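You operate a simulated robot arm through the tools that you are given. There is no shell and no other tool. Be economical: measure what you need, move in short steps, check, and stop when the job is done.

You run a simulated two-armed robot. Do the job below in one go: nothing can be reset, and whatever is moved stays where it is left.

## Task
Finish the grey test bag: handle home, size tag in, seal on, then shelve it by number and show READY.
Fine: the seal lies in the hole over the white plate.

The check looks at the end state, three seconds after you hand in, the way a careful person would. Anything else that was tipped, shoved, dropped, spilled or broken makes it a failure. A push-on lid holds only when it is set on centred and level and pressed home; a screw cap is set on level and turned clockwise until tight.

## Robot
Two 7-joint arms with two-finger parallel grippers on one trunk, on a base that drives. Base frame: it is fixed to the floor where the robot stands at the start and does not move with it; the origin is under the middle of the robot, x ahead of it, y to its left, z up. Lengths are in mm, angles in degrees, forces in N, time in s.
The left shoulder is at the start at [50, 158, 1158], the right one opposite. With the tool pointing down near the work surface each hand reaches from about 100 to 640 mm from the robot's upright axis, wherever it stands, measured 20 degrees to its own side. Places, roughly: handle of the purple test bag [500, 100, 800]; handle of the test bag [500, 300, 800]; hole over the black plate [700, 400, 1300]; hole over the silver plate [700, 100, 1300]. Payload 3.91 kg a hand.
Tool frame (each hand has its own): the origin (TCP) lies between the finger pads and is the grasp point; the fingertips stand 30 mm ahead of it; z points along the fingers, y is the line along which they close. Largest opening 110 mm; finger width 20, thickness 10; the body of the gripper, 48 by 112 mm, starts 55 mm behind the TCP.
Orientation is that of the tool frame in the base frame, as [roll, pitch, yaw] about the fixed x, y, z axes, in that order (R = Rz(yaw) Ry(pitch) Rx(roll)). With the fingers straight down and closing along the base's y, the tool's x points along the base's -x, its y along +y and its z along -z.

## Interface
- The arms move only by the tool arm_command. It takes "left_rows", "right_rows" or both (then of equal length, played together; a hand with none holds still); each is one flat list of numbers, 7 for each row, row after row: the shift along the base's x, y, z in cm, then the turn, a rotation vector about the base's x, y, z in rad, then the gripper command, from -1 (fully open) to 1 (shut), values between in proportion. In form: [x, y, z, wx, wy, wz, gripper, x, y, z, wx, wy, wz, gripper, ...]. A call has 1 to 10 rows; each row shifts and turns the commanded pose from where the row before left it. Each row takes 0.2 s and may step no farther than 50 mm and 8.6 degrees from the row before; otherwise, or with a gripper value out of range, the whole call is refused. A pose out of reach is approached as far as the arm can. The call stops where the force on the tool passes 90 N (or 10 N more than at its start, if that is more) or the arm is blocked; 0.2 s more then pass. The fingers move at their own pace (about 153 mm/s each) and stop on an object; they squeeze with about 38 N. The grip force told is the motor's: it shows also when the fingers shut on nothing. Time passes only in rows, and 0.2 s behind the last, so rows that do not move let the fingers close. It gives the time, the measured TCP pose, the force on the tool (base axes), the opening and the grip force at its end, in the units of the frame above (readings bear some noise), with the torque about the TCP (base axes, N m) and any sound that the robot's microphone picked up.
- Cameras (640 x 400 px; columns grow to the right, rows downward): "scene" is now at [125.6, 32.1, 1301.7]; the picture's right is [0.34, -0.94, 0.00], its down [-0.49, -0.18, -0.85] and it looks along [0.80, 0.29, -0.52] (base axes); focal length 214 px, centre (320, 200). "left" rides on the left gripper at [72, -17, -103] in its tool frame; the picture's right is [0.23, 0.97, 0.00], its down [-0.76, 0.18, -0.62] and it looks along [-0.61, 0.14, 0.78] (tool axes); focal length 222 px, centre (320, 200). "right" rides on the right gripper at [73, 17, -103] in its tool frame; the picture's right is [-0.23, 0.97, 0.00], its down [-0.76, -0.18, -0.62] and it looks along [-0.61, -0.14, 0.78] (tool axes); focal length 222 px, centre (320, 200). There is no depth. A picture from a camera that has moved, and an enlarged one, comes with that camera's place and axes in the base frame and with its lens.
- get_image(camera): a new picture of that camera. No time passes.
- raise_lower(by): slides the trunk up (or, below 0, down) by that many mm; the arms and the scene camera ride with it, the base frame stays. It gives what a move gives, with no picture.
- steer(legs): drives the robot by 1 to 6 legs, each [ahead, turn to the left] in mm and degrees, along the robot's own axes; the way and the turn of a leg run together, so that a leg with both is an arc; at most 1500 mm and 180 degrees a leg. The arms and the cameras ride along, it lands a little off, and it stops where it bumps. It gives what a move gives.
- pan_tilt(pan, tilt): turns the head with the scene camera to pan (to the left, within 80 degrees either way) and tilt (down, from -29 to 69), counted from straight ahead of the robot. It gives what a move gives.
- zoom(camera, box): a new picture of the part [left, top, right, bottom] of that camera's present view, enlarged. No time passes.
- finish_job(): hands the job in; it is judged then, once.

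Go step by step. Nothing tells you exact positions but the pictures and the camera data: compare them with the known pose of the tool, close in by small moves and look again before you grip or let go. The budget is 120 turns and 100 pictures, counting those below and the enlarged ones. Unless the task says otherwise, let go and move clear before handing in, and close with one line.

The tools are called as a command line: name --argument value ..., lists and objects as JSON in quotes. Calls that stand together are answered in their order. arm_command: Moves the arms, as the interface text tells. Its arguments: {"type":"object","properties":{"left_rows":{"type":"array"},"right_rows":{"type":"array"}},"required":[]} The other tools are called the same way: raise_lower (by) slides the trunk up or down; steer (legs) drives the base; pan_tilt (pan, tilt) turns the head that bears the scene camera; get_image (camera) takes a picture; zoom (camera, box) takes an enlarged picture of a part of a camera's view; finish_job () hands the job in.

At the start:

```text
t: 0.0
left_ee_pos: [395.8, 395.6, 1000.2]
left_orientation: [180.0, 0.0, -179.8]
left_ft_force: [0.6, 0.4, 0.0]
left_torque: [0.01, -0.02, -0.03]
left_width: 110.1
left_grip_force: 0.1
right_ee_pos: [403.2, -17.0, 999.6]
right_orientation: [180.0, -0.1, -179.8]
right_ft_force: [0.4, -0.2, -0.4]
right_torque: [0.02, -0.01, 0.03]
right_width: 110.0
right_grip_force: 0.1
trunk travel left (down, up): [-400.0, 82.0]
robot x, y, heading: [5.4, 0.1, 0.2]
head pan, tilt: [20.1, 31.4]
```

scene: 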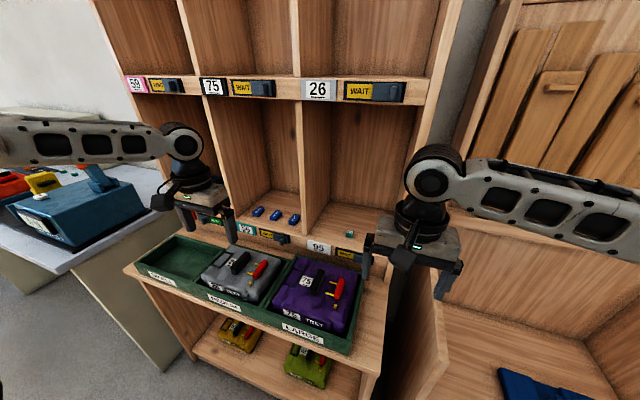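
right: 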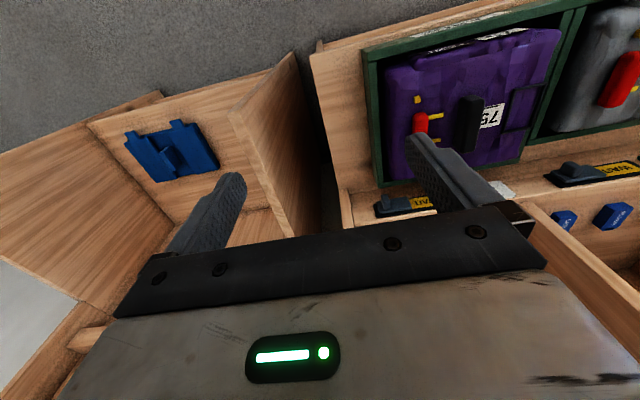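
left: 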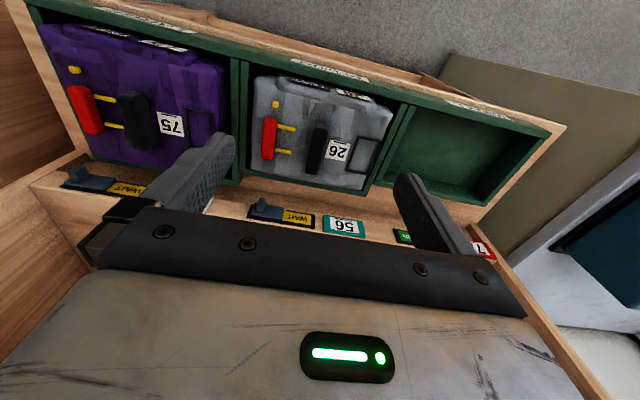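

I see a shelf with numbered holes, a tray with a grey bag (number 26) and a purple bag (75), and small blue tags. I'll zoom in to learn the details.

zoom --camera "scene" --box '[130, 190, 370, 340]'

zoom --camera "scene" --box '[100, 60, 420, 260]'

zoom --camera "left" --box '[200, 40, 520, 240]'

```text
2.67 times, centred on (250, 265) of scene
camera zoom: at [125.6, 32.1, 1301.7], right [0.34, -0.94, 0.0], down [-0.49, -0.18, -0.85], along [0.8, 0.29, -0.52], focal length 572 px, centre (507, 27)
```

zoom: 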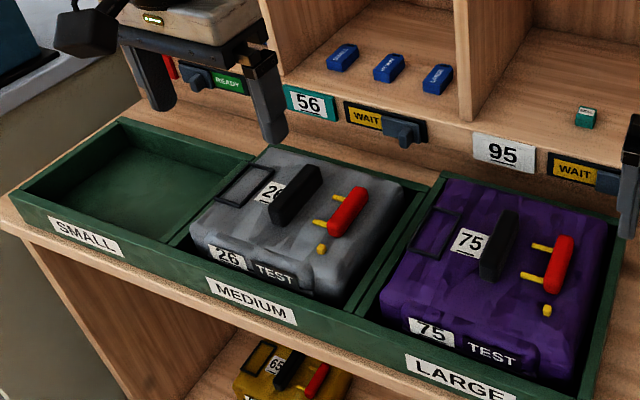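

```text
2.00 times, centred on (260, 160) of scene
camera zoom: at [125.6, 32.1, 1301.7], right [0.34, -0.94, 0.0], down [-0.49, -0.18, -0.85], along [0.8, 0.29, -0.52], focal length 429 px, centre (440, 280)
```

zoom: 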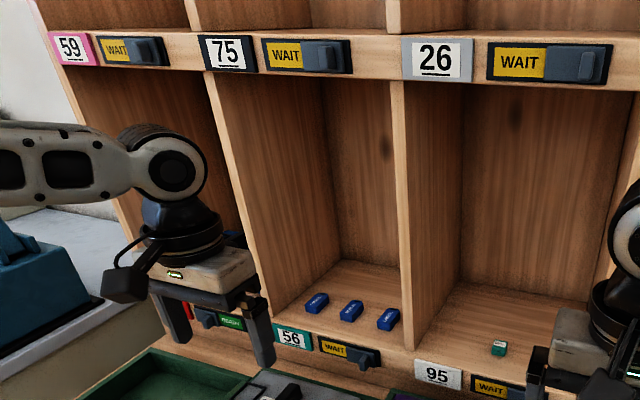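

```text
2.00 times, centred on (360, 140) of left
camera zoom: at [324.0, 377.1, 1103.6], right [-0.23, 0.97, 0.0], down [0.76, 0.18, 0.62], along [0.61, 0.15, -0.78], focal length 444 px, centre (240, 320)
```

zoom: 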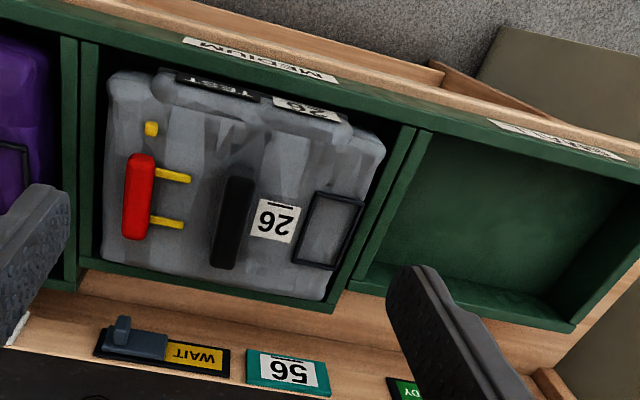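

I need closer looks at the finished samples below, the tags, and the machine at left.

zoom --camera "scene" --box '[200, 300, 360, 400]'

zoom --camera "scene" --box '[190, 240, 310, 315]'

zoom --camera "scene" --box '[240, 185, 370, 266]'

pan_tilt --pan 60 --tilt 30

get_image --camera "scene"

```text
4.00 times, centred on (280, 350) of scene
camera zoom: at [125.6, 32.1, 1301.7], right [0.34, -0.94, 0.0], down [-0.49, -0.18, -0.85], along [0.8, 0.29, -0.52], focal length 858 px, centre (480, -400)
```

zoom: 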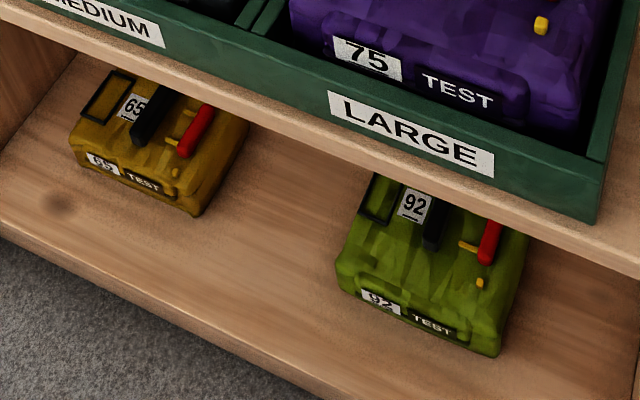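

```text
5.33 times, centred on (250, 278) of scene
camera zoom: at [125.6, 32.1, 1301.7], right [0.34, -0.94, 0.0], down [-0.49, -0.18, -0.85], along [0.8, 0.29, -0.52], focal length 1144 px, centre (693, -213)
```

zoom: 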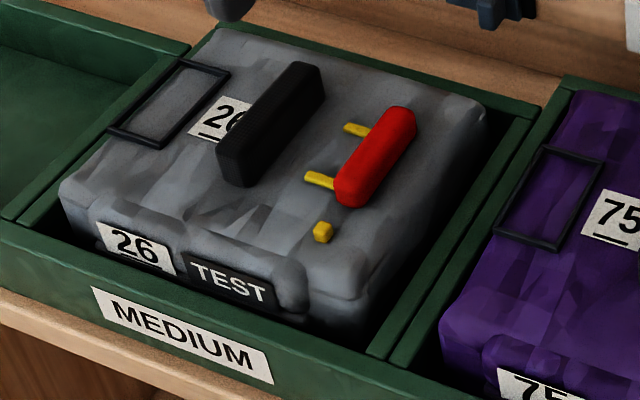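

```text
4.92 times, centred on (305, 226) of scene
camera zoom: at [125.6, 32.1, 1301.7], right [0.34, -0.94, 0.0], down [-0.49, -0.18, -0.85], along [0.8, 0.29, -0.52], focal length 1056 px, centre (394, 74)
```

zoom: 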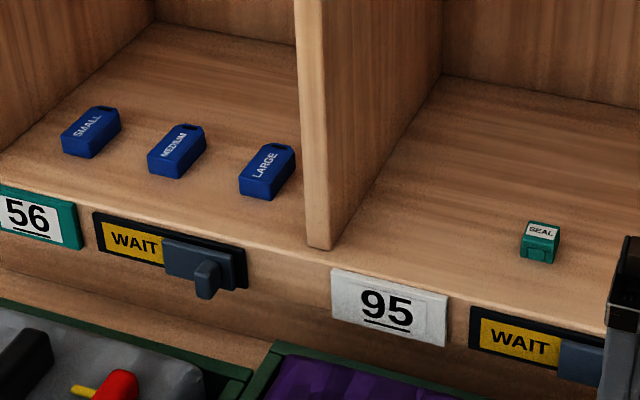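

```text
t: 1.1
left_ee_pos: [394.9, 395.2, 1000.1]
left_orientation: [-180.0, 0.0, -179.7]
left_ft_force: [1.3, -0.6, 0.9]
left_torque: [0.01, 0.01, 0.01]
left_width: 109.9
left_grip_force: 0.0
right_ee_pos: [403.3, -17.5, 1001.1]
right_orientation: [-179.9, 0.0, -179.8]
right_ft_force: [0.2, 0.5, -0.4]
right_torque: [0.0, 0.04, 0.0]
right_width: 109.8
right_grip_force: 0.0
trunk travel left (down, up): [-400.0, 82.0]
robot x, y, heading: [-2.2, 1.1, 0.0]
head pan, tilt: [60.0, 30.0]
```

```text
90 pictures are left
camera scene: at [86.6, 79.5, 1303.9], right [0.87, -0.5, 0.0], down [-0.25, -0.43, -0.87], along [0.43, 0.75, -0.5], focal length 214 px, centre (320, 200)
```

scene: 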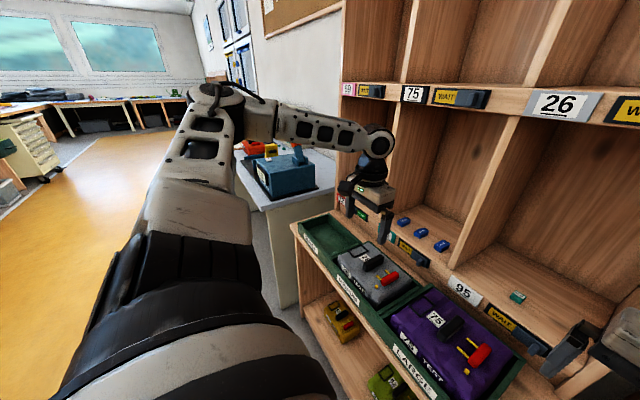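

zoom --camera "scene" --box '[220, 120, 340, 210]'

zoom --camera "scene" --box '[320, 220, 480, 340]'

pan_tilt --pan -40 --tilt 15

get_image --camera "scene"

pan_tilt --pan 15 --tilt 0

get_image --camera "scene"

```text
4.44 times, centred on (280, 165) of scene
camera zoom: at [86.6, 79.5, 1303.9], right [0.87, -0.5, 0.0], down [-0.25, -0.43, -0.87], along [0.43, 0.75, -0.5], focal length 953 px, centre (498, 356)
```

zoom: 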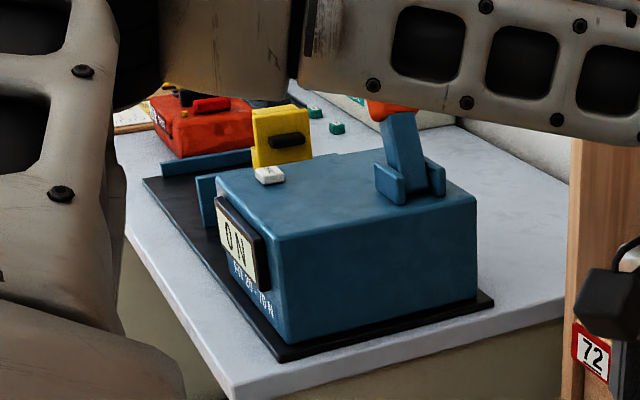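

```text
3.33 times, centred on (400, 280) of scene
camera zoom: at [86.6, 79.5, 1303.9], right [0.87, -0.5, 0.0], down [-0.25, -0.43, -0.87], along [0.43, 0.75, -0.5], focal length 715 px, centre (53, -67)
```

zoom: 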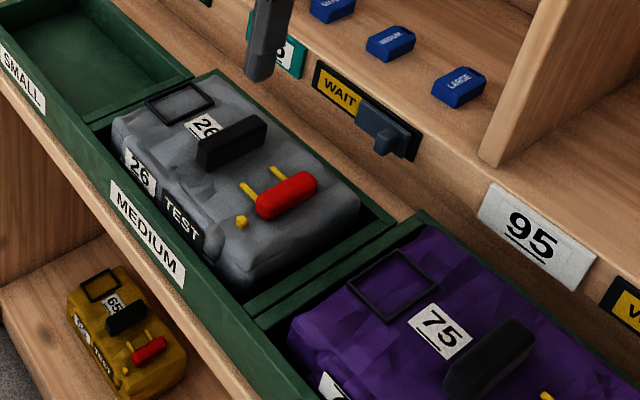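

```text
t: 2.8
left_ee_pos: [396.0, 395.4, 999.5]
left_orientation: [179.9, 0.0, -179.8]
left_ft_force: [-0.7, 0.0, -0.2]
left_torque: [-0.02, 0.01, -0.06]
left_width: 109.9
left_grip_force: 0.0
right_ee_pos: [402.9, -16.3, 1000.2]
right_orientation: [-180.0, 0.0, -179.7]
right_ft_force: [-0.4, -0.4, 0.0]
right_torque: [-0.01, 0.02, 0.01]
right_width: 110.0
right_grip_force: 0.0
trunk travel left (down, up): [-400.0, 82.0]
robot x, y, heading: [2.2, 2.0, 0.3]
head pan, tilt: [-40.0, 15.0]
```

```text
87 pictures are left
camera scene: at [112.9, -58.8, 1328.1], right [-0.64, -0.77, 0.0], down [-0.2, 0.17, -0.97], along [0.74, -0.62, -0.26], focal length 214 px, centre (320, 200)
```

scene: 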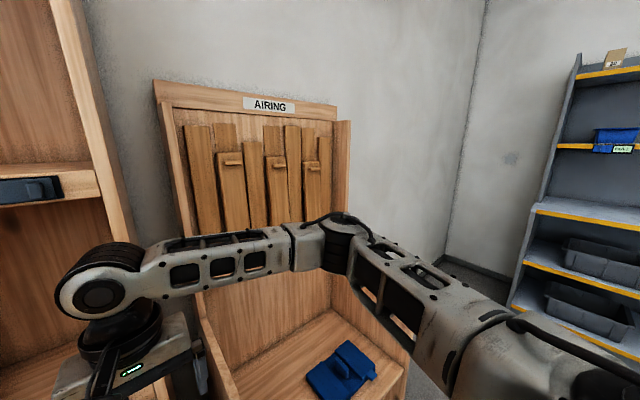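

```text
t: 4.1
left_ee_pos: [395.4, 395.0, 1000.7]
left_orientation: [-180.0, 0.1, -179.6]
left_ft_force: [-0.5, -0.1, 0.2]
left_torque: [0.0, 0.02, 0.0]
left_width: 109.8
left_grip_force: 0.2
right_ee_pos: [403.3, -17.5, 999.6]
right_orientation: [-180.0, 0.0, -179.8]
right_ft_force: [0.7, 0.4, 0.2]
right_torque: [0.02, 0.01, -0.02]
right_width: 109.9
right_grip_force: 0.0
trunk travel left (down, up): [-400.0, 82.0]
robot x, y, heading: [-0.4, 0.3, 0.3]
head pan, tilt: [15.0, 0.0]
```

```text
86 pictures are left
camera scene: at [128.3, 24.4, 1352.3], right [0.26, -0.97, 0.0], down [0.0, 0.0, -1.0], along [0.97, 0.26, 0.0], focal length 214 px, centre (320, 200)
```

scene: 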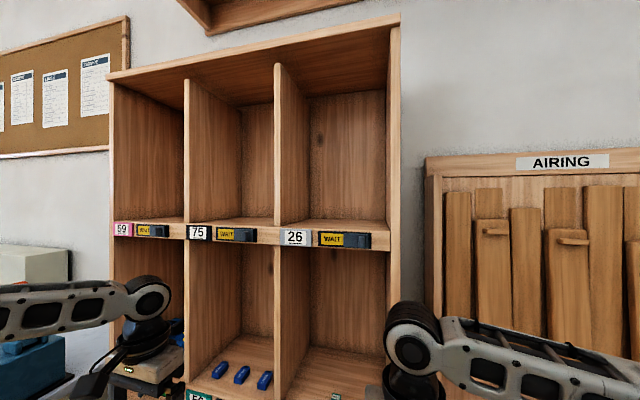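

zoom --camera "scene" --box '[0, 40, 120, 140]'

pan_tilt --pan 70 --tilt 15

get_image --camera "scene"

```text
4.00 times, centred on (60, 90) of scene
camera zoom: at [128.3, 24.4, 1352.3], right [0.26, -0.97, 0.0], down [0.0, 0.0, -1.0], along [0.97, 0.26, 0.0], focal length 858 px, centre (1360, 640)
```

zoom: 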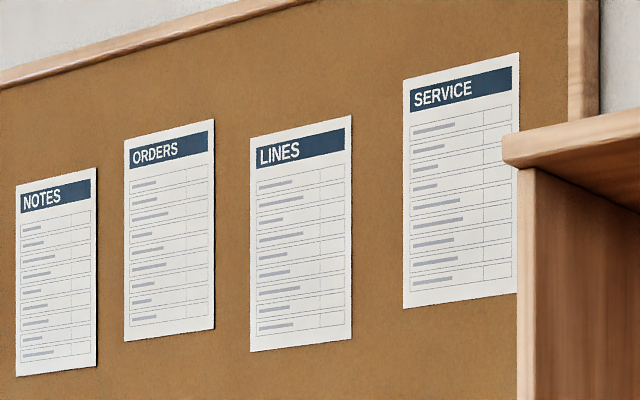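

```text
t: 5.3
left_ee_pos: [395.9, 396.5, 998.7]
left_orientation: [179.9, 0.0, -179.7]
left_ft_force: [-0.3, -0.5, -0.4]
left_torque: [-0.02, 0.0, 0.01]
left_width: 109.8
left_grip_force: 0.0
right_ee_pos: [404.7, -18.3, 999.2]
right_orientation: [179.9, 0.1, -179.9]
right_ft_force: [1.0, -0.6, -0.2]
right_torque: [0.02, 0.0, 0.01]
right_width: 110.1
right_grip_force: 0.1
trunk travel left (down, up): [-400.0, 82.0]
robot x, y, heading: [0.3, -0.7, -0.0]
head pan, tilt: [70.0, 15.0]
```

```text
84 pictures are left
camera scene: at [73.3, 88.9, 1328.2], right [0.94, -0.34, 0.0], down [-0.09, -0.24, -0.97], along [0.33, 0.91, -0.26], focal length 214 px, centre (320, 200)
```

scene: 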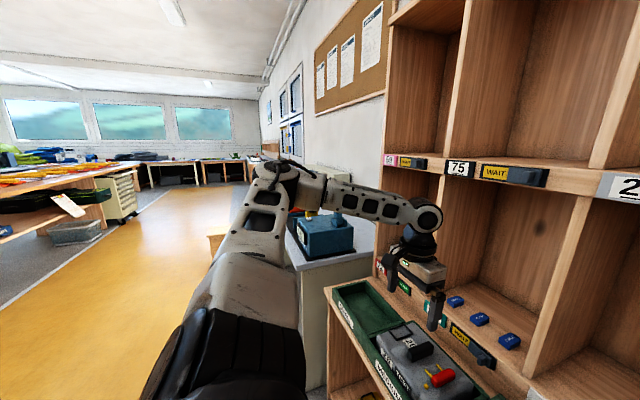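

A bag may be in the READY hole (72), hidden by the left hand. I'll move the left hand away and look.

arm_command --left_rows '[-4.5, -2, 0, 0, 0, 0, -1, -4.5, -2, 0, 0, 0, 0, -1, -3, -4, 0, 0, 0, 0, -1, 0, -4.5, 0, 0, 0, 0, -1, 0, -4.5, 0, 0, 0, 0, -1]'

pan_tilt --pan 45 --tilt 32

get_image --camera "scene"

get_image --camera "left"

```text
t: 6.5
left_ee_pos: [275.1, 222.6, 1001.2]
left_orientation: [179.9, -0.2, -179.7]
left_ft_force: [0.4, -0.4, -0.2]
left_torque: [0.03, 0.02, 0.03]
left_width: 110.2
left_grip_force: 0.0
right_ee_pos: [403.4, -17.4, 999.5]
right_orientation: [179.9, 0.0, -179.9]
right_ft_force: [0.5, 0.0, -0.9]
right_torque: [-0.01, -0.01, 0.02]
right_width: 110.0
right_grip_force: 0.1
trunk travel left (down, up): [-400.0, 82.0]
robot x, y, heading: [1.6, -0.9, -0.0]
head pan, tilt: [70.0, 15.0]
```

```text
t: 7.4
left_ee_pos: [275.9, 224.2, 1000.3]
left_orientation: [180.0, 0.0, -179.7]
left_ft_force: [-0.7, 0.1, 0.4]
left_torque: [0.03, 0.0, 0.02]
left_width: 110.1
left_grip_force: 0.1
right_ee_pos: [403.8, -15.3, 999.7]
right_orientation: [-180.0, 0.1, -179.8]
right_ft_force: [-0.2, -0.5, -0.1]
right_torque: [0.05, 0.01, -0.03]
right_width: 110.1
right_grip_force: 0.0
trunk travel left (down, up): [-400.0, 82.0]
robot x, y, heading: [3.6, 1.9, 0.2]
head pan, tilt: [45.0, 32.0]
```

```text
83 pictures are left
camera scene: at [104.6, 64.6, 1300.9], right [0.71, -0.71, 0.0], down [-0.37, -0.37, -0.85], along [0.6, 0.6, -0.53], focal length 214 px, centre (320, 200)
```

scene: 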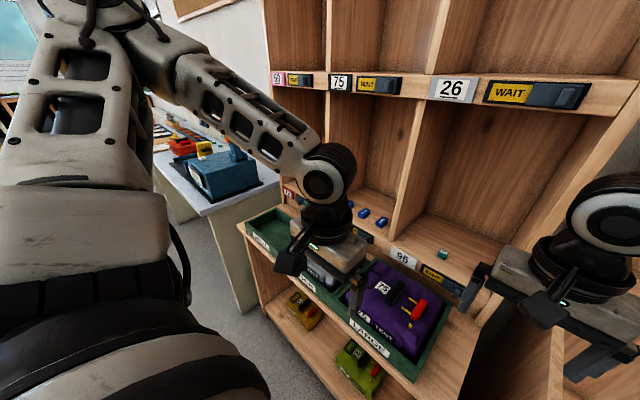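

```text
82 pictures are left
camera left: at [203.8, 205.5, 1104.4], right [-0.23, 0.97, 0.0], down [0.76, 0.18, 0.62], along [0.61, 0.15, -0.78], focal length 222 px, centre (320, 200)
```

left: 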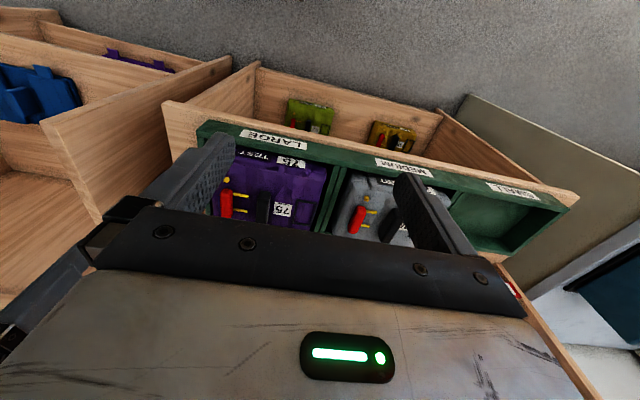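

arm_command --left_rows '[0, 4.5, 0, 0, -0.07, 0, -1, 0, 4.5, 0, 0, -0.07, 0, -1, 0, 4.5, 0, 0, -0.07, 0, -1, 0, 4.5, 0, 0, -0.07, 0, -1, 0, 4.5, 0, 0, -0.07, 0, -1, 0, 4.5, 0, 0, -0.07, 0, -1, 0, 4.5, 0, 0, -0.07, 0, -1]'

get_image --camera "left"

```text
t: 9.0
left_ee_pos: [278.0, 538.7, 998.5]
left_orientation: [-179.7, 28.2, -179.5]
left_ft_force: [-0.1, -0.5, 0.0]
left_torque: [0.0, 0.0, -0.02]
left_width: 109.9
left_grip_force: 0.1
right_ee_pos: [403.4, -17.1, 999.7]
right_orientation: [180.0, 0.0, -179.8]
right_ft_force: [0.5, -0.6, 0.4]
right_torque: [0.04, 0.03, 0.01]
right_width: 110.1
right_grip_force: 0.0
trunk travel left (down, up): [-400.0, 82.0]
robot x, y, heading: [-0.4, -1.3, -0.3]
head pan, tilt: [45.0, 32.0]
```

```text
81 pictures are left
camera left: at [166.1, 521.6, 1055.5], right [-0.21, 0.97, -0.11], down [0.38, 0.18, 0.91], along [0.9, 0.15, -0.4], focal length 222 px, centre (320, 200)
```

left: 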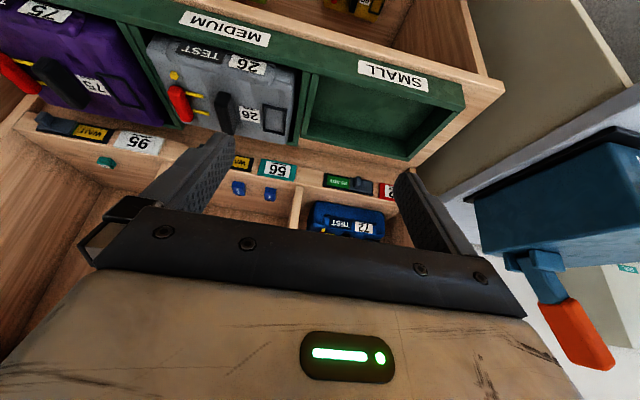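

arm_command --left_rows '[2, 1, 4.5, 0, 0.05, 0, -1, 3, 2, 4, 0, 0.05, 0, -1, 3, 2, 4, 0, 0.05, 0, -1, 2, 2, 4, 0, 0.05, 0, -1]'

get_image --camera "left"

```text
refused: row 1 steps farther than a row can; nothing moved
```

```text
80 pictures are left
camera left: at [166.1, 521.6, 1055.5], right [-0.21, 0.97, -0.11], down [0.38, 0.18, 0.91], along [0.9, 0.15, -0.4], focal length 222 px, centre (320, 200)
```

left: 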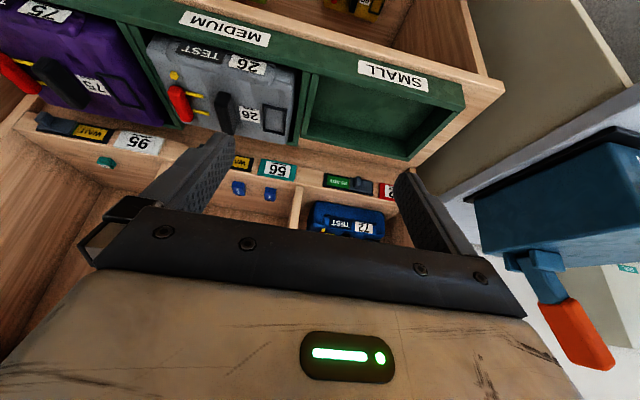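

arm_command --left_rows '[2, 1, 4, 0, 0.05, 0, -1, 2, 2, 4, 0, 0.05, 0, -1, 2, 2, 4, 0, 0.05, 0, -1, 2, 2, 4, 0, 0.05, 0, -1, 4, 0, 0, 0, 0, 0, -1]'

get_image --camera "left"

```text
t: 10.2
left_ee_pos: [395.4, 611.1, 1159.4]
left_orientation: [-179.9, 16.8, -179.5]
left_ft_force: [1.5, -0.1, -4.9]
left_torque: [0.01, 0.03, 0.05]
left_width: 109.8
left_grip_force: 0.0
right_ee_pos: [404.6, -20.0, 999.3]
right_orientation: [179.9, -0.1, -179.8]
right_ft_force: [0.3, 0.0, 0.2]
right_torque: [0.06, 0.0, 0.0]
right_width: 110.1
right_grip_force: 0.0
trunk travel left (down, up): [-400.0, 82.0]
robot x, y, heading: [-0.7, 0.3, 0.1]
head pan, tilt: [45.0, 32.0]
```

```text
79 pictures are left
camera left: at [298.0, 592.6, 1237.0], right [-0.22, 0.97, -0.07], down [0.55, 0.18, 0.82], along [0.81, 0.14, -0.57], focal length 222 px, centre (320, 200)
```

left: 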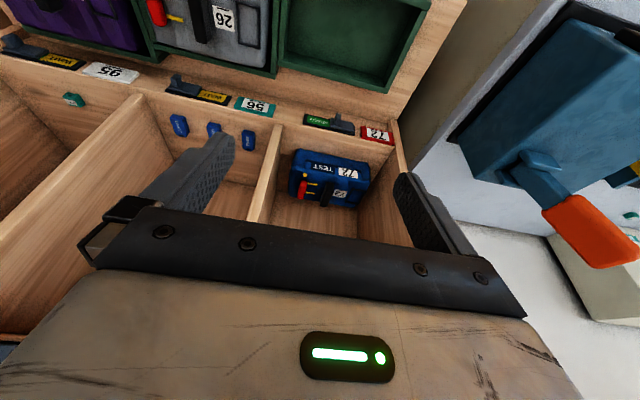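

zoom --camera "left" --box '[280, 140, 380, 220]'

zoom --camera "left" --box '[140, 70, 300, 170]'

```text
5.00 times, centred on (330, 180) of left
camera zoom: at [298.0, 592.6, 1237.0], right [-0.22, 0.97, -0.07], down [0.55, 0.18, 0.82], along [0.81, 0.14, -0.57], focal length 1111 px, centre (270, 300)
```

zoom: 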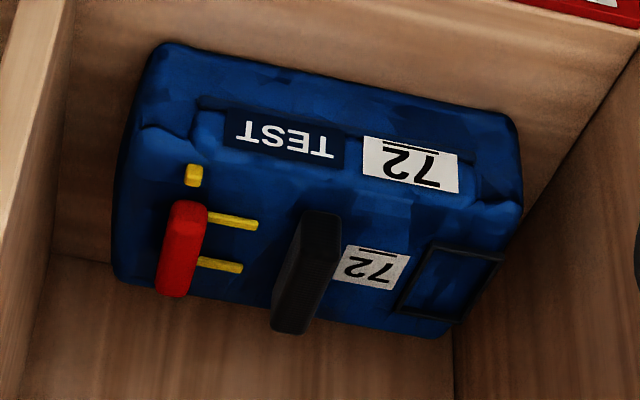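

```text
4.00 times, centred on (220, 120) of left
camera zoom: at [298.0, 592.6, 1237.0], right [-0.22, 0.97, -0.07], down [0.55, 0.18, 0.82], along [0.81, 0.14, -0.57], focal length 888 px, centre (720, 520)
```

zoom: 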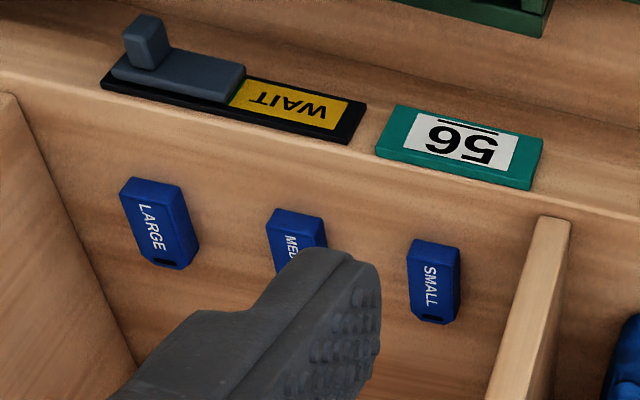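

pan_tilt --pan 60 --tilt 25

get_image --camera "scene"

```text
t: 11.0
left_ee_pos: [395.0, 612.0, 1163.3]
left_orientation: [-180.0, 17.6, -179.7]
left_ft_force: [-1.0, 0.5, 0.4]
left_torque: [-0.03, -0.04, 0.0]
left_width: 110.0
left_grip_force: 0.1
right_ee_pos: [403.5, -17.4, 999.6]
right_orientation: [179.9, 0.0, -179.8]
right_ft_force: [-1.0, -0.3, 0.6]
right_torque: [0.02, 0.02, -0.01]
right_width: 109.8
right_grip_force: 0.0
trunk travel left (down, up): [-400.0, 82.0]
robot x, y, heading: [1.9, -0.2, 0.1]
head pan, tilt: [60.0, 25.0]
```

```text
76 pictures are left
camera scene: at [87.5, 80.8, 1311.9], right [0.87, -0.5, 0.0], down [-0.21, -0.37, -0.91], along [0.45, 0.78, -0.42], focal length 214 px, centre (320, 200)
```

scene: 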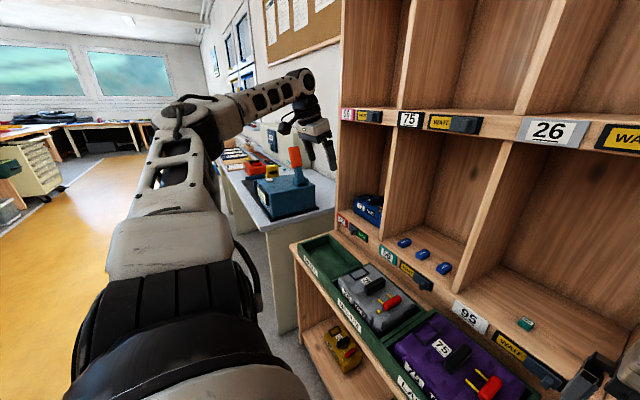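

zoom --camera "scene" --box '[215, 125, 345, 225]'

zoom --camera "scene" --box '[325, 240, 425, 320]'

```text
4.00 times, centred on (280, 175) of scene
camera zoom: at [87.5, 80.8, 1311.9], right [0.87, -0.5, 0.0], down [-0.21, -0.37, -0.91], along [0.45, 0.78, -0.42], focal length 858 px, centre (480, 300)
```

zoom: 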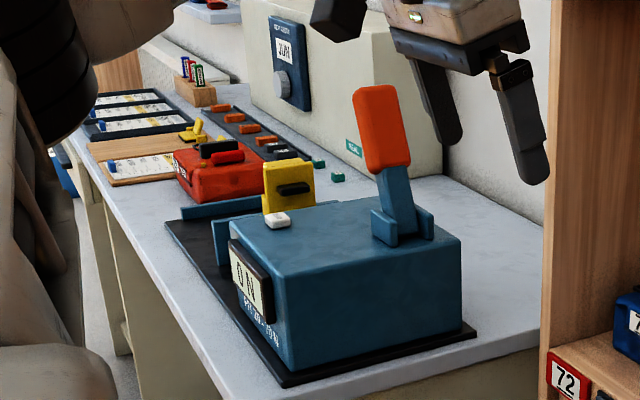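

```text
5.00 times, centred on (375, 280) of scene
camera zoom: at [87.5, 80.8, 1311.9], right [0.87, -0.5, 0.0], down [-0.21, -0.37, -0.91], along [0.45, 0.78, -0.42], focal length 1072 px, centre (45, -200)
```

zoom: 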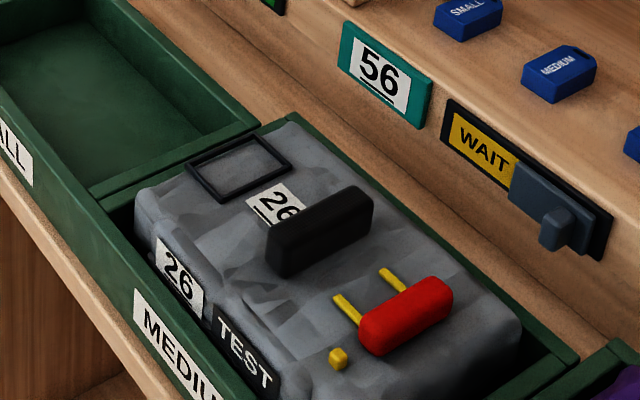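

The red sample bag on the bench has its red handle pushed against the black grip, so "home" means sliding it along the yellow rails toward the black handle. Next I check the base clearance before driving closer.

pan_tilt --pan 0 --tilt 69

get_image --camera "scene"

```text
t: 12.3
left_ee_pos: [395.5, 612.9, 1163.1]
left_orientation: [-179.8, 17.7, -179.6]
left_ft_force: [0.1, -1.0, 0.9]
left_torque: [-0.03, -0.01, 0.0]
left_width: 109.9
left_grip_force: 0.1
right_ee_pos: [403.6, -17.0, 999.6]
right_orientation: [180.0, 0.0, -179.7]
right_ft_force: [0.5, -0.1, -0.6]
right_torque: [-0.01, 0.0, 0.0]
right_width: 109.9
right_grip_force: 0.1
trunk travel left (down, up): [-400.0, 82.0]
robot x, y, heading: [1.7, 0.6, 0.1]
head pan, tilt: [0.0, 68.8]
```

```text
73 pictures are left
camera scene: at [97.2, 1.3, 1252.5], right [0.0, -1.0, 0.0], down [-0.93, 0.0, -0.36], along [0.36, 0.0, -0.93], focal length 214 px, centre (320, 200)
```

scene: 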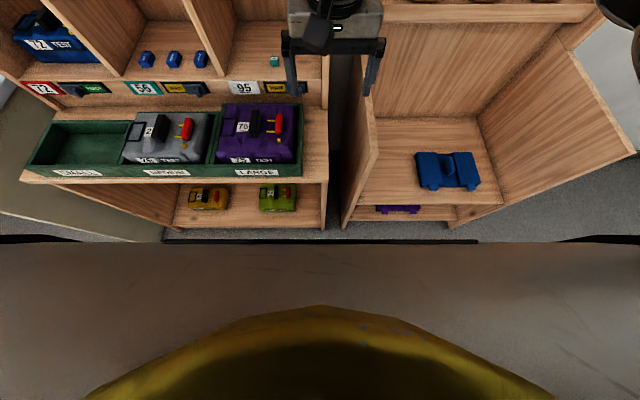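

arm_command --left_rows '[-1.4, -3.9, -1.8, 0, 0.0386, 0, -1, -1.4, -3.9, -1.8, 0, 0.0386, 0, -1, -1.4, -3.9, -1.8, 0, 0.0386, 0, -1, -1.4, -3.9, -1.8, 0, 0.0386, 0, -1, -1.4, -3.9, -1.8, 0, 0.0386, 0, -1, -1.4, -3.9, -1.8, 0, 0.0386, 0, -1, -1.4, -3.9, -1.8, 0, 0.0386, 0, -1, -1.4, -3.9, -1.8, 0, 0.0386, 0, -1]' --right_rows '[-1.5, -2.7, 0, 0, 0, 0, -1, -1.5, -2.7, 0, 0, 0, 0, -1, -1.5, -2.7, 0, 0, 0, 0, -1, -1.5, -2.7, 0, 0, 0, 0, -1, -1.5, -2.7, 0, 0, 0, 0, -1, -1.5, -2.7, 0, 0, 0, 0, -1, -1.5, -2.7, 0, 0, 0, 0, -1, -1.5, -2.7, 0, 0, 0, 0, -1]'

steer --legs '[[-300, 0], [0, 90], [230, 0], [0, -90], [300, 0]]'

pan_tilt --pan 0 --tilt 50

get_image --camera "scene"

```text
t: 14.1
left_ee_pos: [283.7, 299.2, 1019.6]
left_orientation: [179.9, -1.0, -179.7]
left_ft_force: [-0.4, -0.7, -0.3]
left_torque: [0.01, 0.0, 0.0]
left_width: 110.1
left_grip_force: 0.1
right_ee_pos: [280.5, -233.1, 997.1]
right_orientation: [180.0, 0.1, -179.7]
right_ft_force: [-0.1, -0.3, -0.3]
right_torque: [0.01, -0.02, 0.02]
right_width: 110.1
right_grip_force: 0.0
trunk travel left (down, up): [-400.0, 82.0]
robot x, y, heading: [1.2, 0.4, -0.1]
head pan, tilt: [0.0, 68.8]
```

```text
t: 26.8
left_ee_pos: [281.4, 513.5, 1018.7]
left_orientation: [-179.9, -1.1, 178.6]
left_ft_force: [0.5, 0.6, 0.0]
left_torque: [0.01, 0.01, 0.01]
left_width: 109.8
left_grip_force: 0.0
right_ee_pos: [262.6, -19.5, 998.5]
right_orientation: [180.0, 0.0, 178.6]
right_ft_force: [-0.3, -0.6, -0.1]
right_torque: [0.04, 0.01, -0.02]
right_width: 110.1
right_grip_force: 0.1
trunk travel left (down, up): [-400.0, 82.0]
robot x, y, heading: [-11.8, 220.9, -1.8]
head pan, tilt: [0.0, 68.8]
```

```text
t: 27.6
left_ee_pos: [280.3, 511.3, 1017.7]
left_orientation: [-180.0, -1.0, 178.7]
left_ft_force: [0.4, 0.0, 0.1]
left_torque: [0.0, -0.01, -0.01]
left_width: 109.8
left_grip_force: 0.1
right_ee_pos: [262.3, -19.0, 999.2]
right_orientation: [180.0, -0.1, 178.6]
right_ft_force: [0.4, 0.0, -0.3]
right_torque: [0.02, 0.0, 0.01]
right_width: 109.8
right_grip_force: 0.1
trunk travel left (down, up): [-400.0, 82.0]
robot x, y, heading: [-11.7, 223.6, -2.1]
head pan, tilt: [0.0, 50.0]
```

```text
72 pictures are left
camera scene: at [106.7, 219.5, 1274.4], right [-0.03, -1.0, 0.0], down [-0.77, 0.02, -0.64], along [0.64, -0.02, -0.77], focal length 214 px, centre (320, 200)
```

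scene: 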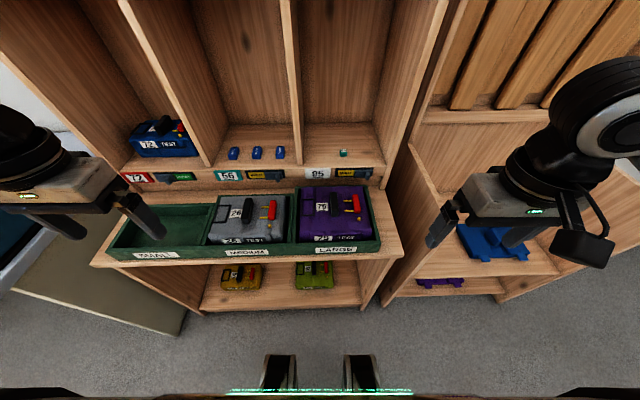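

steer --legs '[[110, 2]]'

get_image --camera "scene"

get_image --camera "left"

```text
t: 28.8
left_ee_pos: [378.7, 521.5, 1018.5]
left_orientation: [179.9, -1.1, -179.4]
left_ft_force: [-0.1, 0.2, 0.3]
left_torque: [-0.02, -0.02, 0.01]
left_width: 109.9
left_grip_force: 0.1
right_ee_pos: [380.3, -10.4, 999.2]
right_orientation: [180.0, 0.0, -179.4]
right_ft_force: [0.2, -0.3, -0.8]
right_torque: [0.03, 0.03, 0.0]
right_width: 110.0
right_grip_force: 0.0
trunk travel left (down, up): [-400.0, 82.0]
robot x, y, heading: [97.4, 220.0, 0.0]
head pan, tilt: [0.0, 50.0]
```

```text
71 pictures are left
camera scene: at [215.4, 222.2, 1274.3], right [0.0, -1.0, 0.0], down [-0.77, 0.0, -0.64], along [0.64, 0.0, -0.77], focal length 214 px, centre (320, 200)
```

scene: 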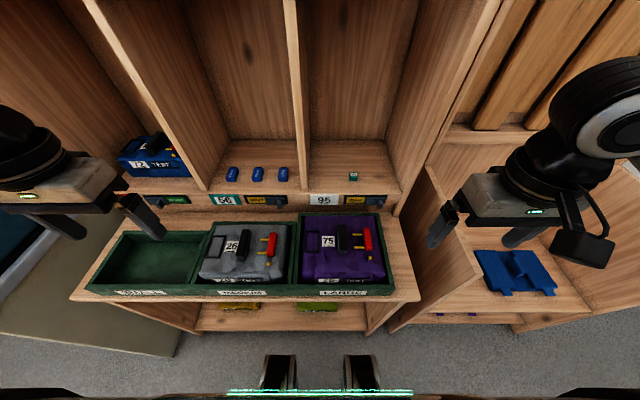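

```text
70 pictures are left
camera left: at [310.1, 503.3, 1123.3], right [-0.24, 0.97, 0.0], down [0.77, 0.18, 0.61], along [0.59, 0.15, -0.79], focal length 222 px, centre (320, 200)
```

left: 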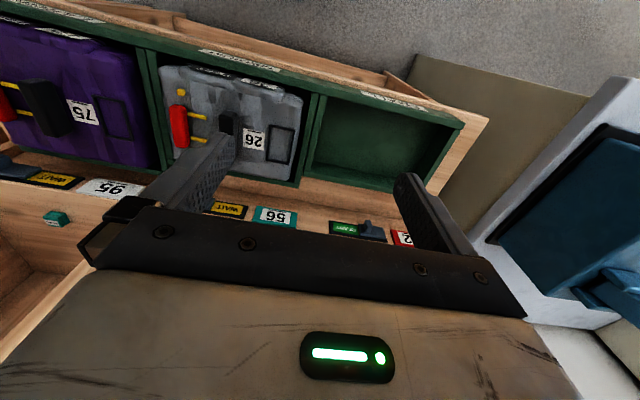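

zoom --camera "scene" --box '[190, 150, 310, 300]'

zoom --camera "scene" --box '[195, 215, 300, 280]'

zoom --camera "left" --box '[150, 50, 310, 190]'

```text
2.67 times, centred on (250, 225) of scene
camera zoom: at [215.4, 222.2, 1274.3], right [0.0, -1.0, 0.0], down [-0.77, 0.0, -0.64], along [0.64, 0.0, -0.77], focal length 572 px, centre (507, 133)
```

zoom: 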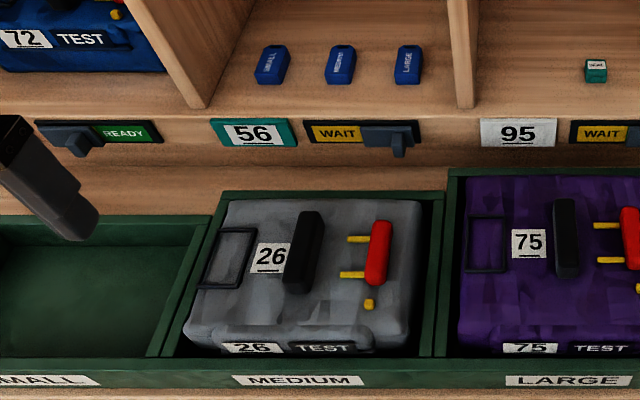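

```text
6.10 times, centred on (248, 248) of scene
camera zoom: at [215.4, 222.2, 1274.3], right [0.0, -1.0, 0.0], down [-0.77, 0.0, -0.64], along [0.64, 0.0, -0.77], focal length 1307 px, centre (762, -90)
```

zoom: 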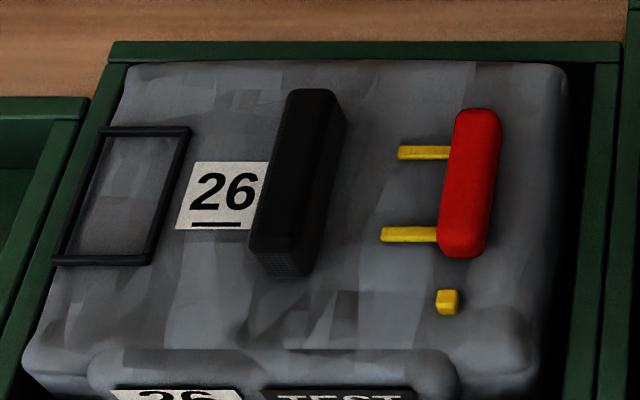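

```text
2.86 times, centred on (230, 120) of left
camera zoom: at [310.1, 503.3, 1123.3], right [-0.24, 0.97, 0.0], down [0.77, 0.18, 0.61], along [0.59, 0.15, -0.79], focal length 635 px, centre (577, 429)
```

zoom: 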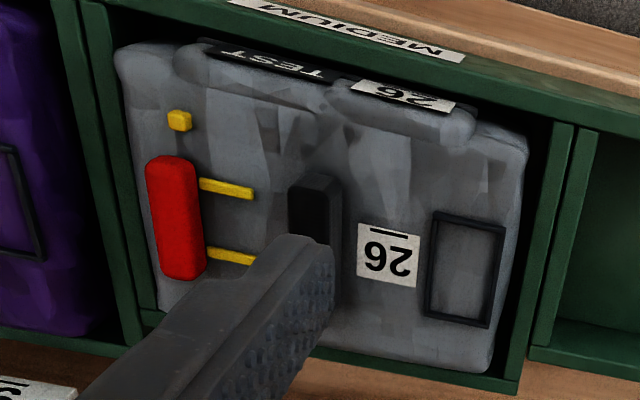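

arm_command --left_rows '[1.4, -3.55, -2.3, 0, -0.003, -0.0017, 1, 1.4, -3.55, -2.3, 0, -0.003, -0.0017, 1, 1.4, -3.55, -2.3, 0, -0.003, -0.0017, 1, 1.4, -3.55, -2.3, 0, -0.003, -0.0017, 1, 1.4, -3.55, -2.3, 0, -0.003, -0.0017, 1, 1.4, -3.55, -2.3, 0, -0.003, -0.0017, 1]'

get_image --camera "left"

get_image --camera "scene"

```text
t: 30.2
left_ee_pos: [463.1, 309.0, 880.9]
left_orientation: [180.0, 0.0, -180.0]
left_ft_force: [-1.1, 0.3, -0.7]
left_torque: [0.03, 0.0, 0.01]
left_width: 0.1
left_grip_force: 37.8
right_ee_pos: [378.7, -11.2, 999.7]
right_orientation: [-179.9, 0.0, -179.5]
right_ft_force: [-0.2, 0.5, -0.5]
right_torque: [0.0, 0.01, 0.05]
right_width: 110.0
right_grip_force: 0.0
trunk travel left (down, up): [-400.0, 82.0]
robot x, y, heading: [100.0, 220.6, 0.5]
head pan, tilt: [0.0, 50.0]
```

```text
66 pictures are left
camera left: at [390.4, 291.3, 984.4], right [-0.23, 0.97, 0.0], down [0.76, 0.18, 0.62], along [0.61, 0.14, -0.78], focal length 222 px, centre (320, 200)
```

left: 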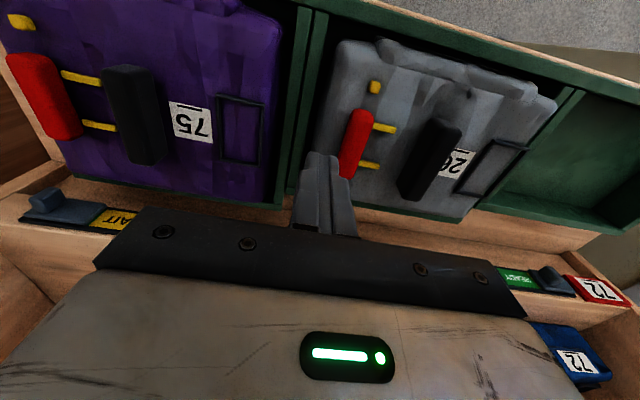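

```text
65 pictures are left
camera scene: at [214.8, 221.8, 1274.4], right [0.0, -1.0, 0.0], down [-0.77, 0.0, -0.64], along [0.64, 0.0, -0.77], focal length 214 px, centre (320, 200)
```

scene: 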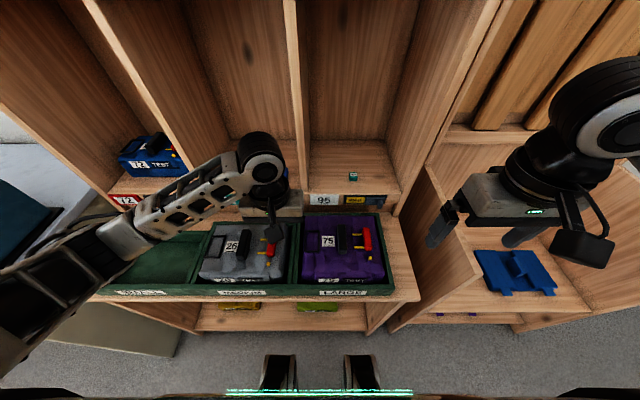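

arm_command --left_rows '[0, 0, -3, 0, 0, 0, 1, 0, 0, -1.5, 0, 0, 0, 1, 0, 0, -0.5, 0, 0, 0, 1]'

zoom --camera "left" --box '[280, 40, 500, 250]'

```text
t: 31.0
left_ee_pos: [461.8, 309.6, 829.7]
left_orientation: [180.0, 0.0, 179.9]
left_ft_force: [0.1, -0.5, -0.2]
left_torque: [0.0, 0.01, 0.0]
left_width: 0.1
left_grip_force: 37.4
right_ee_pos: [378.5, -11.6, 999.0]
right_orientation: [180.0, 0.0, -179.4]
right_ft_force: [1.5, -0.1, 0.0]
right_torque: [0.0, -0.02, -0.01]
right_width: 110.0
right_grip_force: 0.2
trunk travel left (down, up): [-400.0, 82.0]
robot x, y, heading: [95.7, 217.3, 0.6]
head pan, tilt: [0.0, 50.0]
```

```text
1.90 times, centred on (390, 145) of left
camera zoom: at [390.4, 291.2, 932.9], right [-0.23, 0.97, 0.0], down [0.76, 0.18, 0.62], along [0.61, 0.14, -0.78], focal length 423 px, centre (187, 305)
```

zoom: 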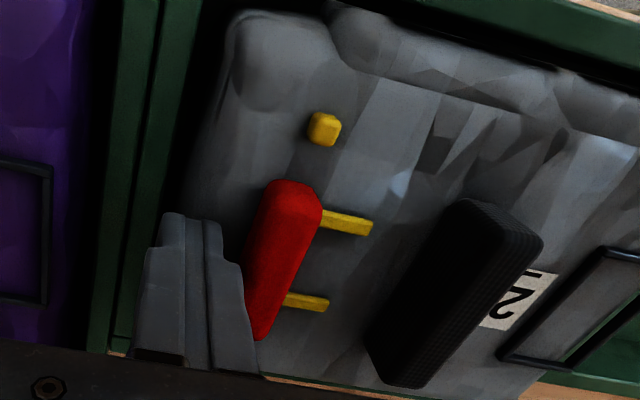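

arm_command --left_rows '[0, 0.5, 0, 0, 0, 0, 1, 0, 0.4, 0, 0, 0, 0, 1, 0, 0.4, 0, 0, 0, 0, 1, 0, 0.3, 0, 0, 0, 0, 1]'

zoom --camera "left" --box '[280, 40, 500, 250]'

```text
t: 32.0
left_ee_pos: [462.5, 324.2, 830.5]
left_orientation: [-180.0, 0.1, 179.8]
left_ft_force: [0.5, -1.4, -0.4]
left_torque: [0.0, -0.02, 0.0]
left_width: 0.0
left_grip_force: 37.1
right_ee_pos: [379.1, -11.4, 999.5]
right_orientation: [-180.0, 0.0, -179.5]
right_ft_force: [0.1, 0.4, 0.5]
right_torque: [-0.02, -0.02, -0.06]
right_width: 110.0
right_grip_force: 0.1
trunk travel left (down, up): [-400.0, 82.0]
robot x, y, heading: [98.4, 225.6, 0.2]
head pan, tilt: [0.0, 50.0]
```

```text
1.90 times, centred on (390, 145) of left
camera zoom: at [391.5, 307.4, 934.6], right [-0.23, 0.97, 0.0], down [0.76, 0.18, 0.62], along [0.61, 0.14, -0.78], focal length 423 px, centre (187, 305)
```

zoom: 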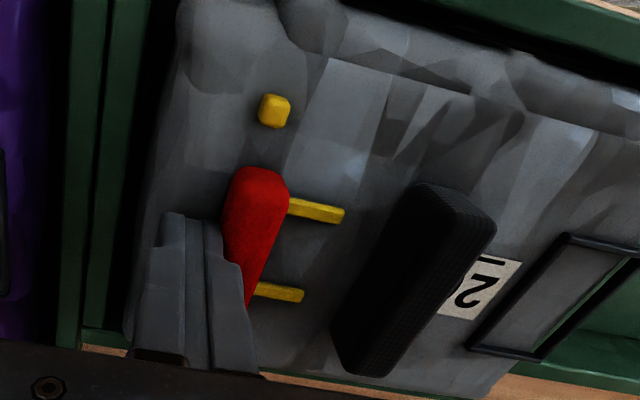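

arm_command --left_rows '[0, 0.4, 0, 0, 0, 0, 1, 0, 0.4, 0, 0, 0, 0, 1, 0, 0.4, 0, 0, 0, 0, 1]'

zoom --camera "left" --box '[280, 40, 500, 250]'

```text
t: 32.8
left_ee_pos: [463.3, 332.3, 831.3]
left_orientation: [-179.7, 0.1, 179.7]
left_ft_force: [3.6, -20.9, -1.1]
left_torque: [-0.25, -0.06, 0.12]
left_width: 0.0
left_grip_force: 37.3
right_ee_pos: [379.4, -12.5, 998.6]
right_orientation: [179.9, 0.0, -179.5]
right_ft_force: [0.2, 0.4, -0.7]
right_torque: [-0.01, -0.02, 0.01]
right_width: 110.0
right_grip_force: 0.0
trunk travel left (down, up): [-400.0, 82.0]
robot x, y, heading: [97.6, 219.8, 0.1]
head pan, tilt: [0.0, 50.0]
```

```text
1.90 times, centred on (390, 145) of left
camera zoom: at [391.2, 316.0, 934.9], right [-0.22, 0.97, -0.01], down [0.76, 0.18, 0.62], along [0.61, 0.13, -0.78], focal length 423 px, centre (187, 305)
```

zoom: 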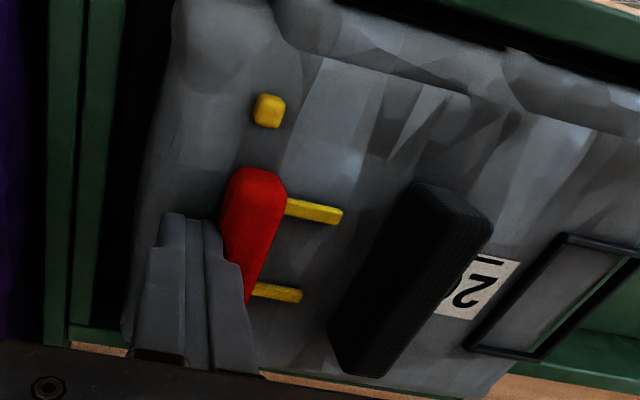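

arm_command --left_rows '[0, -1, 0, 0, 0, 0, 1, 0, 0, 4.5, 0, 0, 0, 0, 0, 2.6, 0, 0, 0, 0, -1, 0, 2.6, 0, 0, 0, 0, -1, 0, 0, 0, 0, 0, 0, -1]'

get_image --camera "left"

```text
t: 33.7
left_ee_pos: [460.4, 318.6, 891.7]
left_orientation: [-174.4, 2.1, 177.1]
left_ft_force: [-12.9, -71.1, 35.4]
left_torque: [-1.02, 0.48, 0.53]
left_width: 73.4
left_grip_force: 0.1
right_ee_pos: [375.1, -18.3, 998.4]
right_orientation: [179.5, 0.1, -179.6]
right_ft_force: [0.3, 0.8, 0.1]
right_torque: [-0.04, -0.01, -0.04]
right_width: 109.9
right_grip_force: 0.0
trunk travel left (down, up): [-400.0, 82.0]
robot x, y, heading: [98.1, 218.1, -0.2]
head pan, tilt: [0.0, 50.0]
stopped in row 4 (left hand): the force on the tool passed its limit at 93 N (the readings are from after the stop); the commanded pose is now the measured one
```

```text
61 pictures are left
camera left: at [384.0, 316.3, 994.1], right [-0.17, 0.98, -0.1], down [0.75, 0.2, 0.63], along [0.64, 0.03, -0.77], focal length 222 px, centre (320, 200)
```

left: 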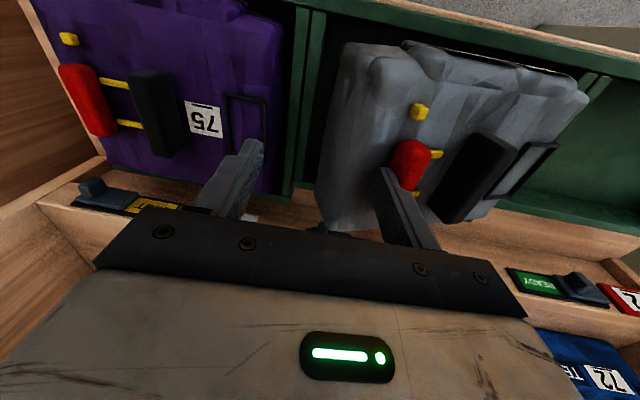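

zoom --camera "left" --box '[310, 40, 600, 260]'

zoom --camera "scene" --box '[180, 130, 330, 300]'

```text
1.82 times, centred on (455, 150) of left
camera zoom: at [384.0, 316.3, 994.1], right [-0.17, 0.98, -0.1], down [0.75, 0.2, 0.63], along [0.64, 0.03, -0.77], focal length 404 px, centre (74, 291)
```

zoom: 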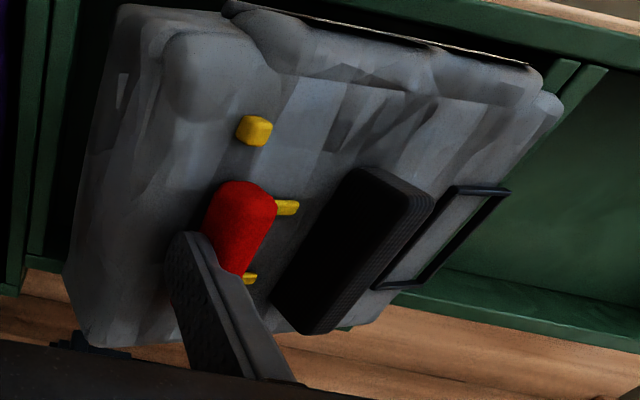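

```text
2.35 times, centred on (255, 215) of scene
camera zoom: at [211.3, 213.0, 1275.2], right [0.0, -1.0, -0.01], down [-0.76, 0.0, -0.65], along [0.65, 0.0, -0.76], focal length 505 px, centre (473, 165)
```

zoom: 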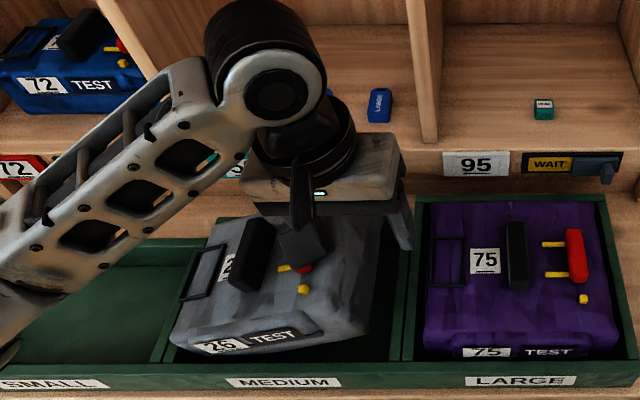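

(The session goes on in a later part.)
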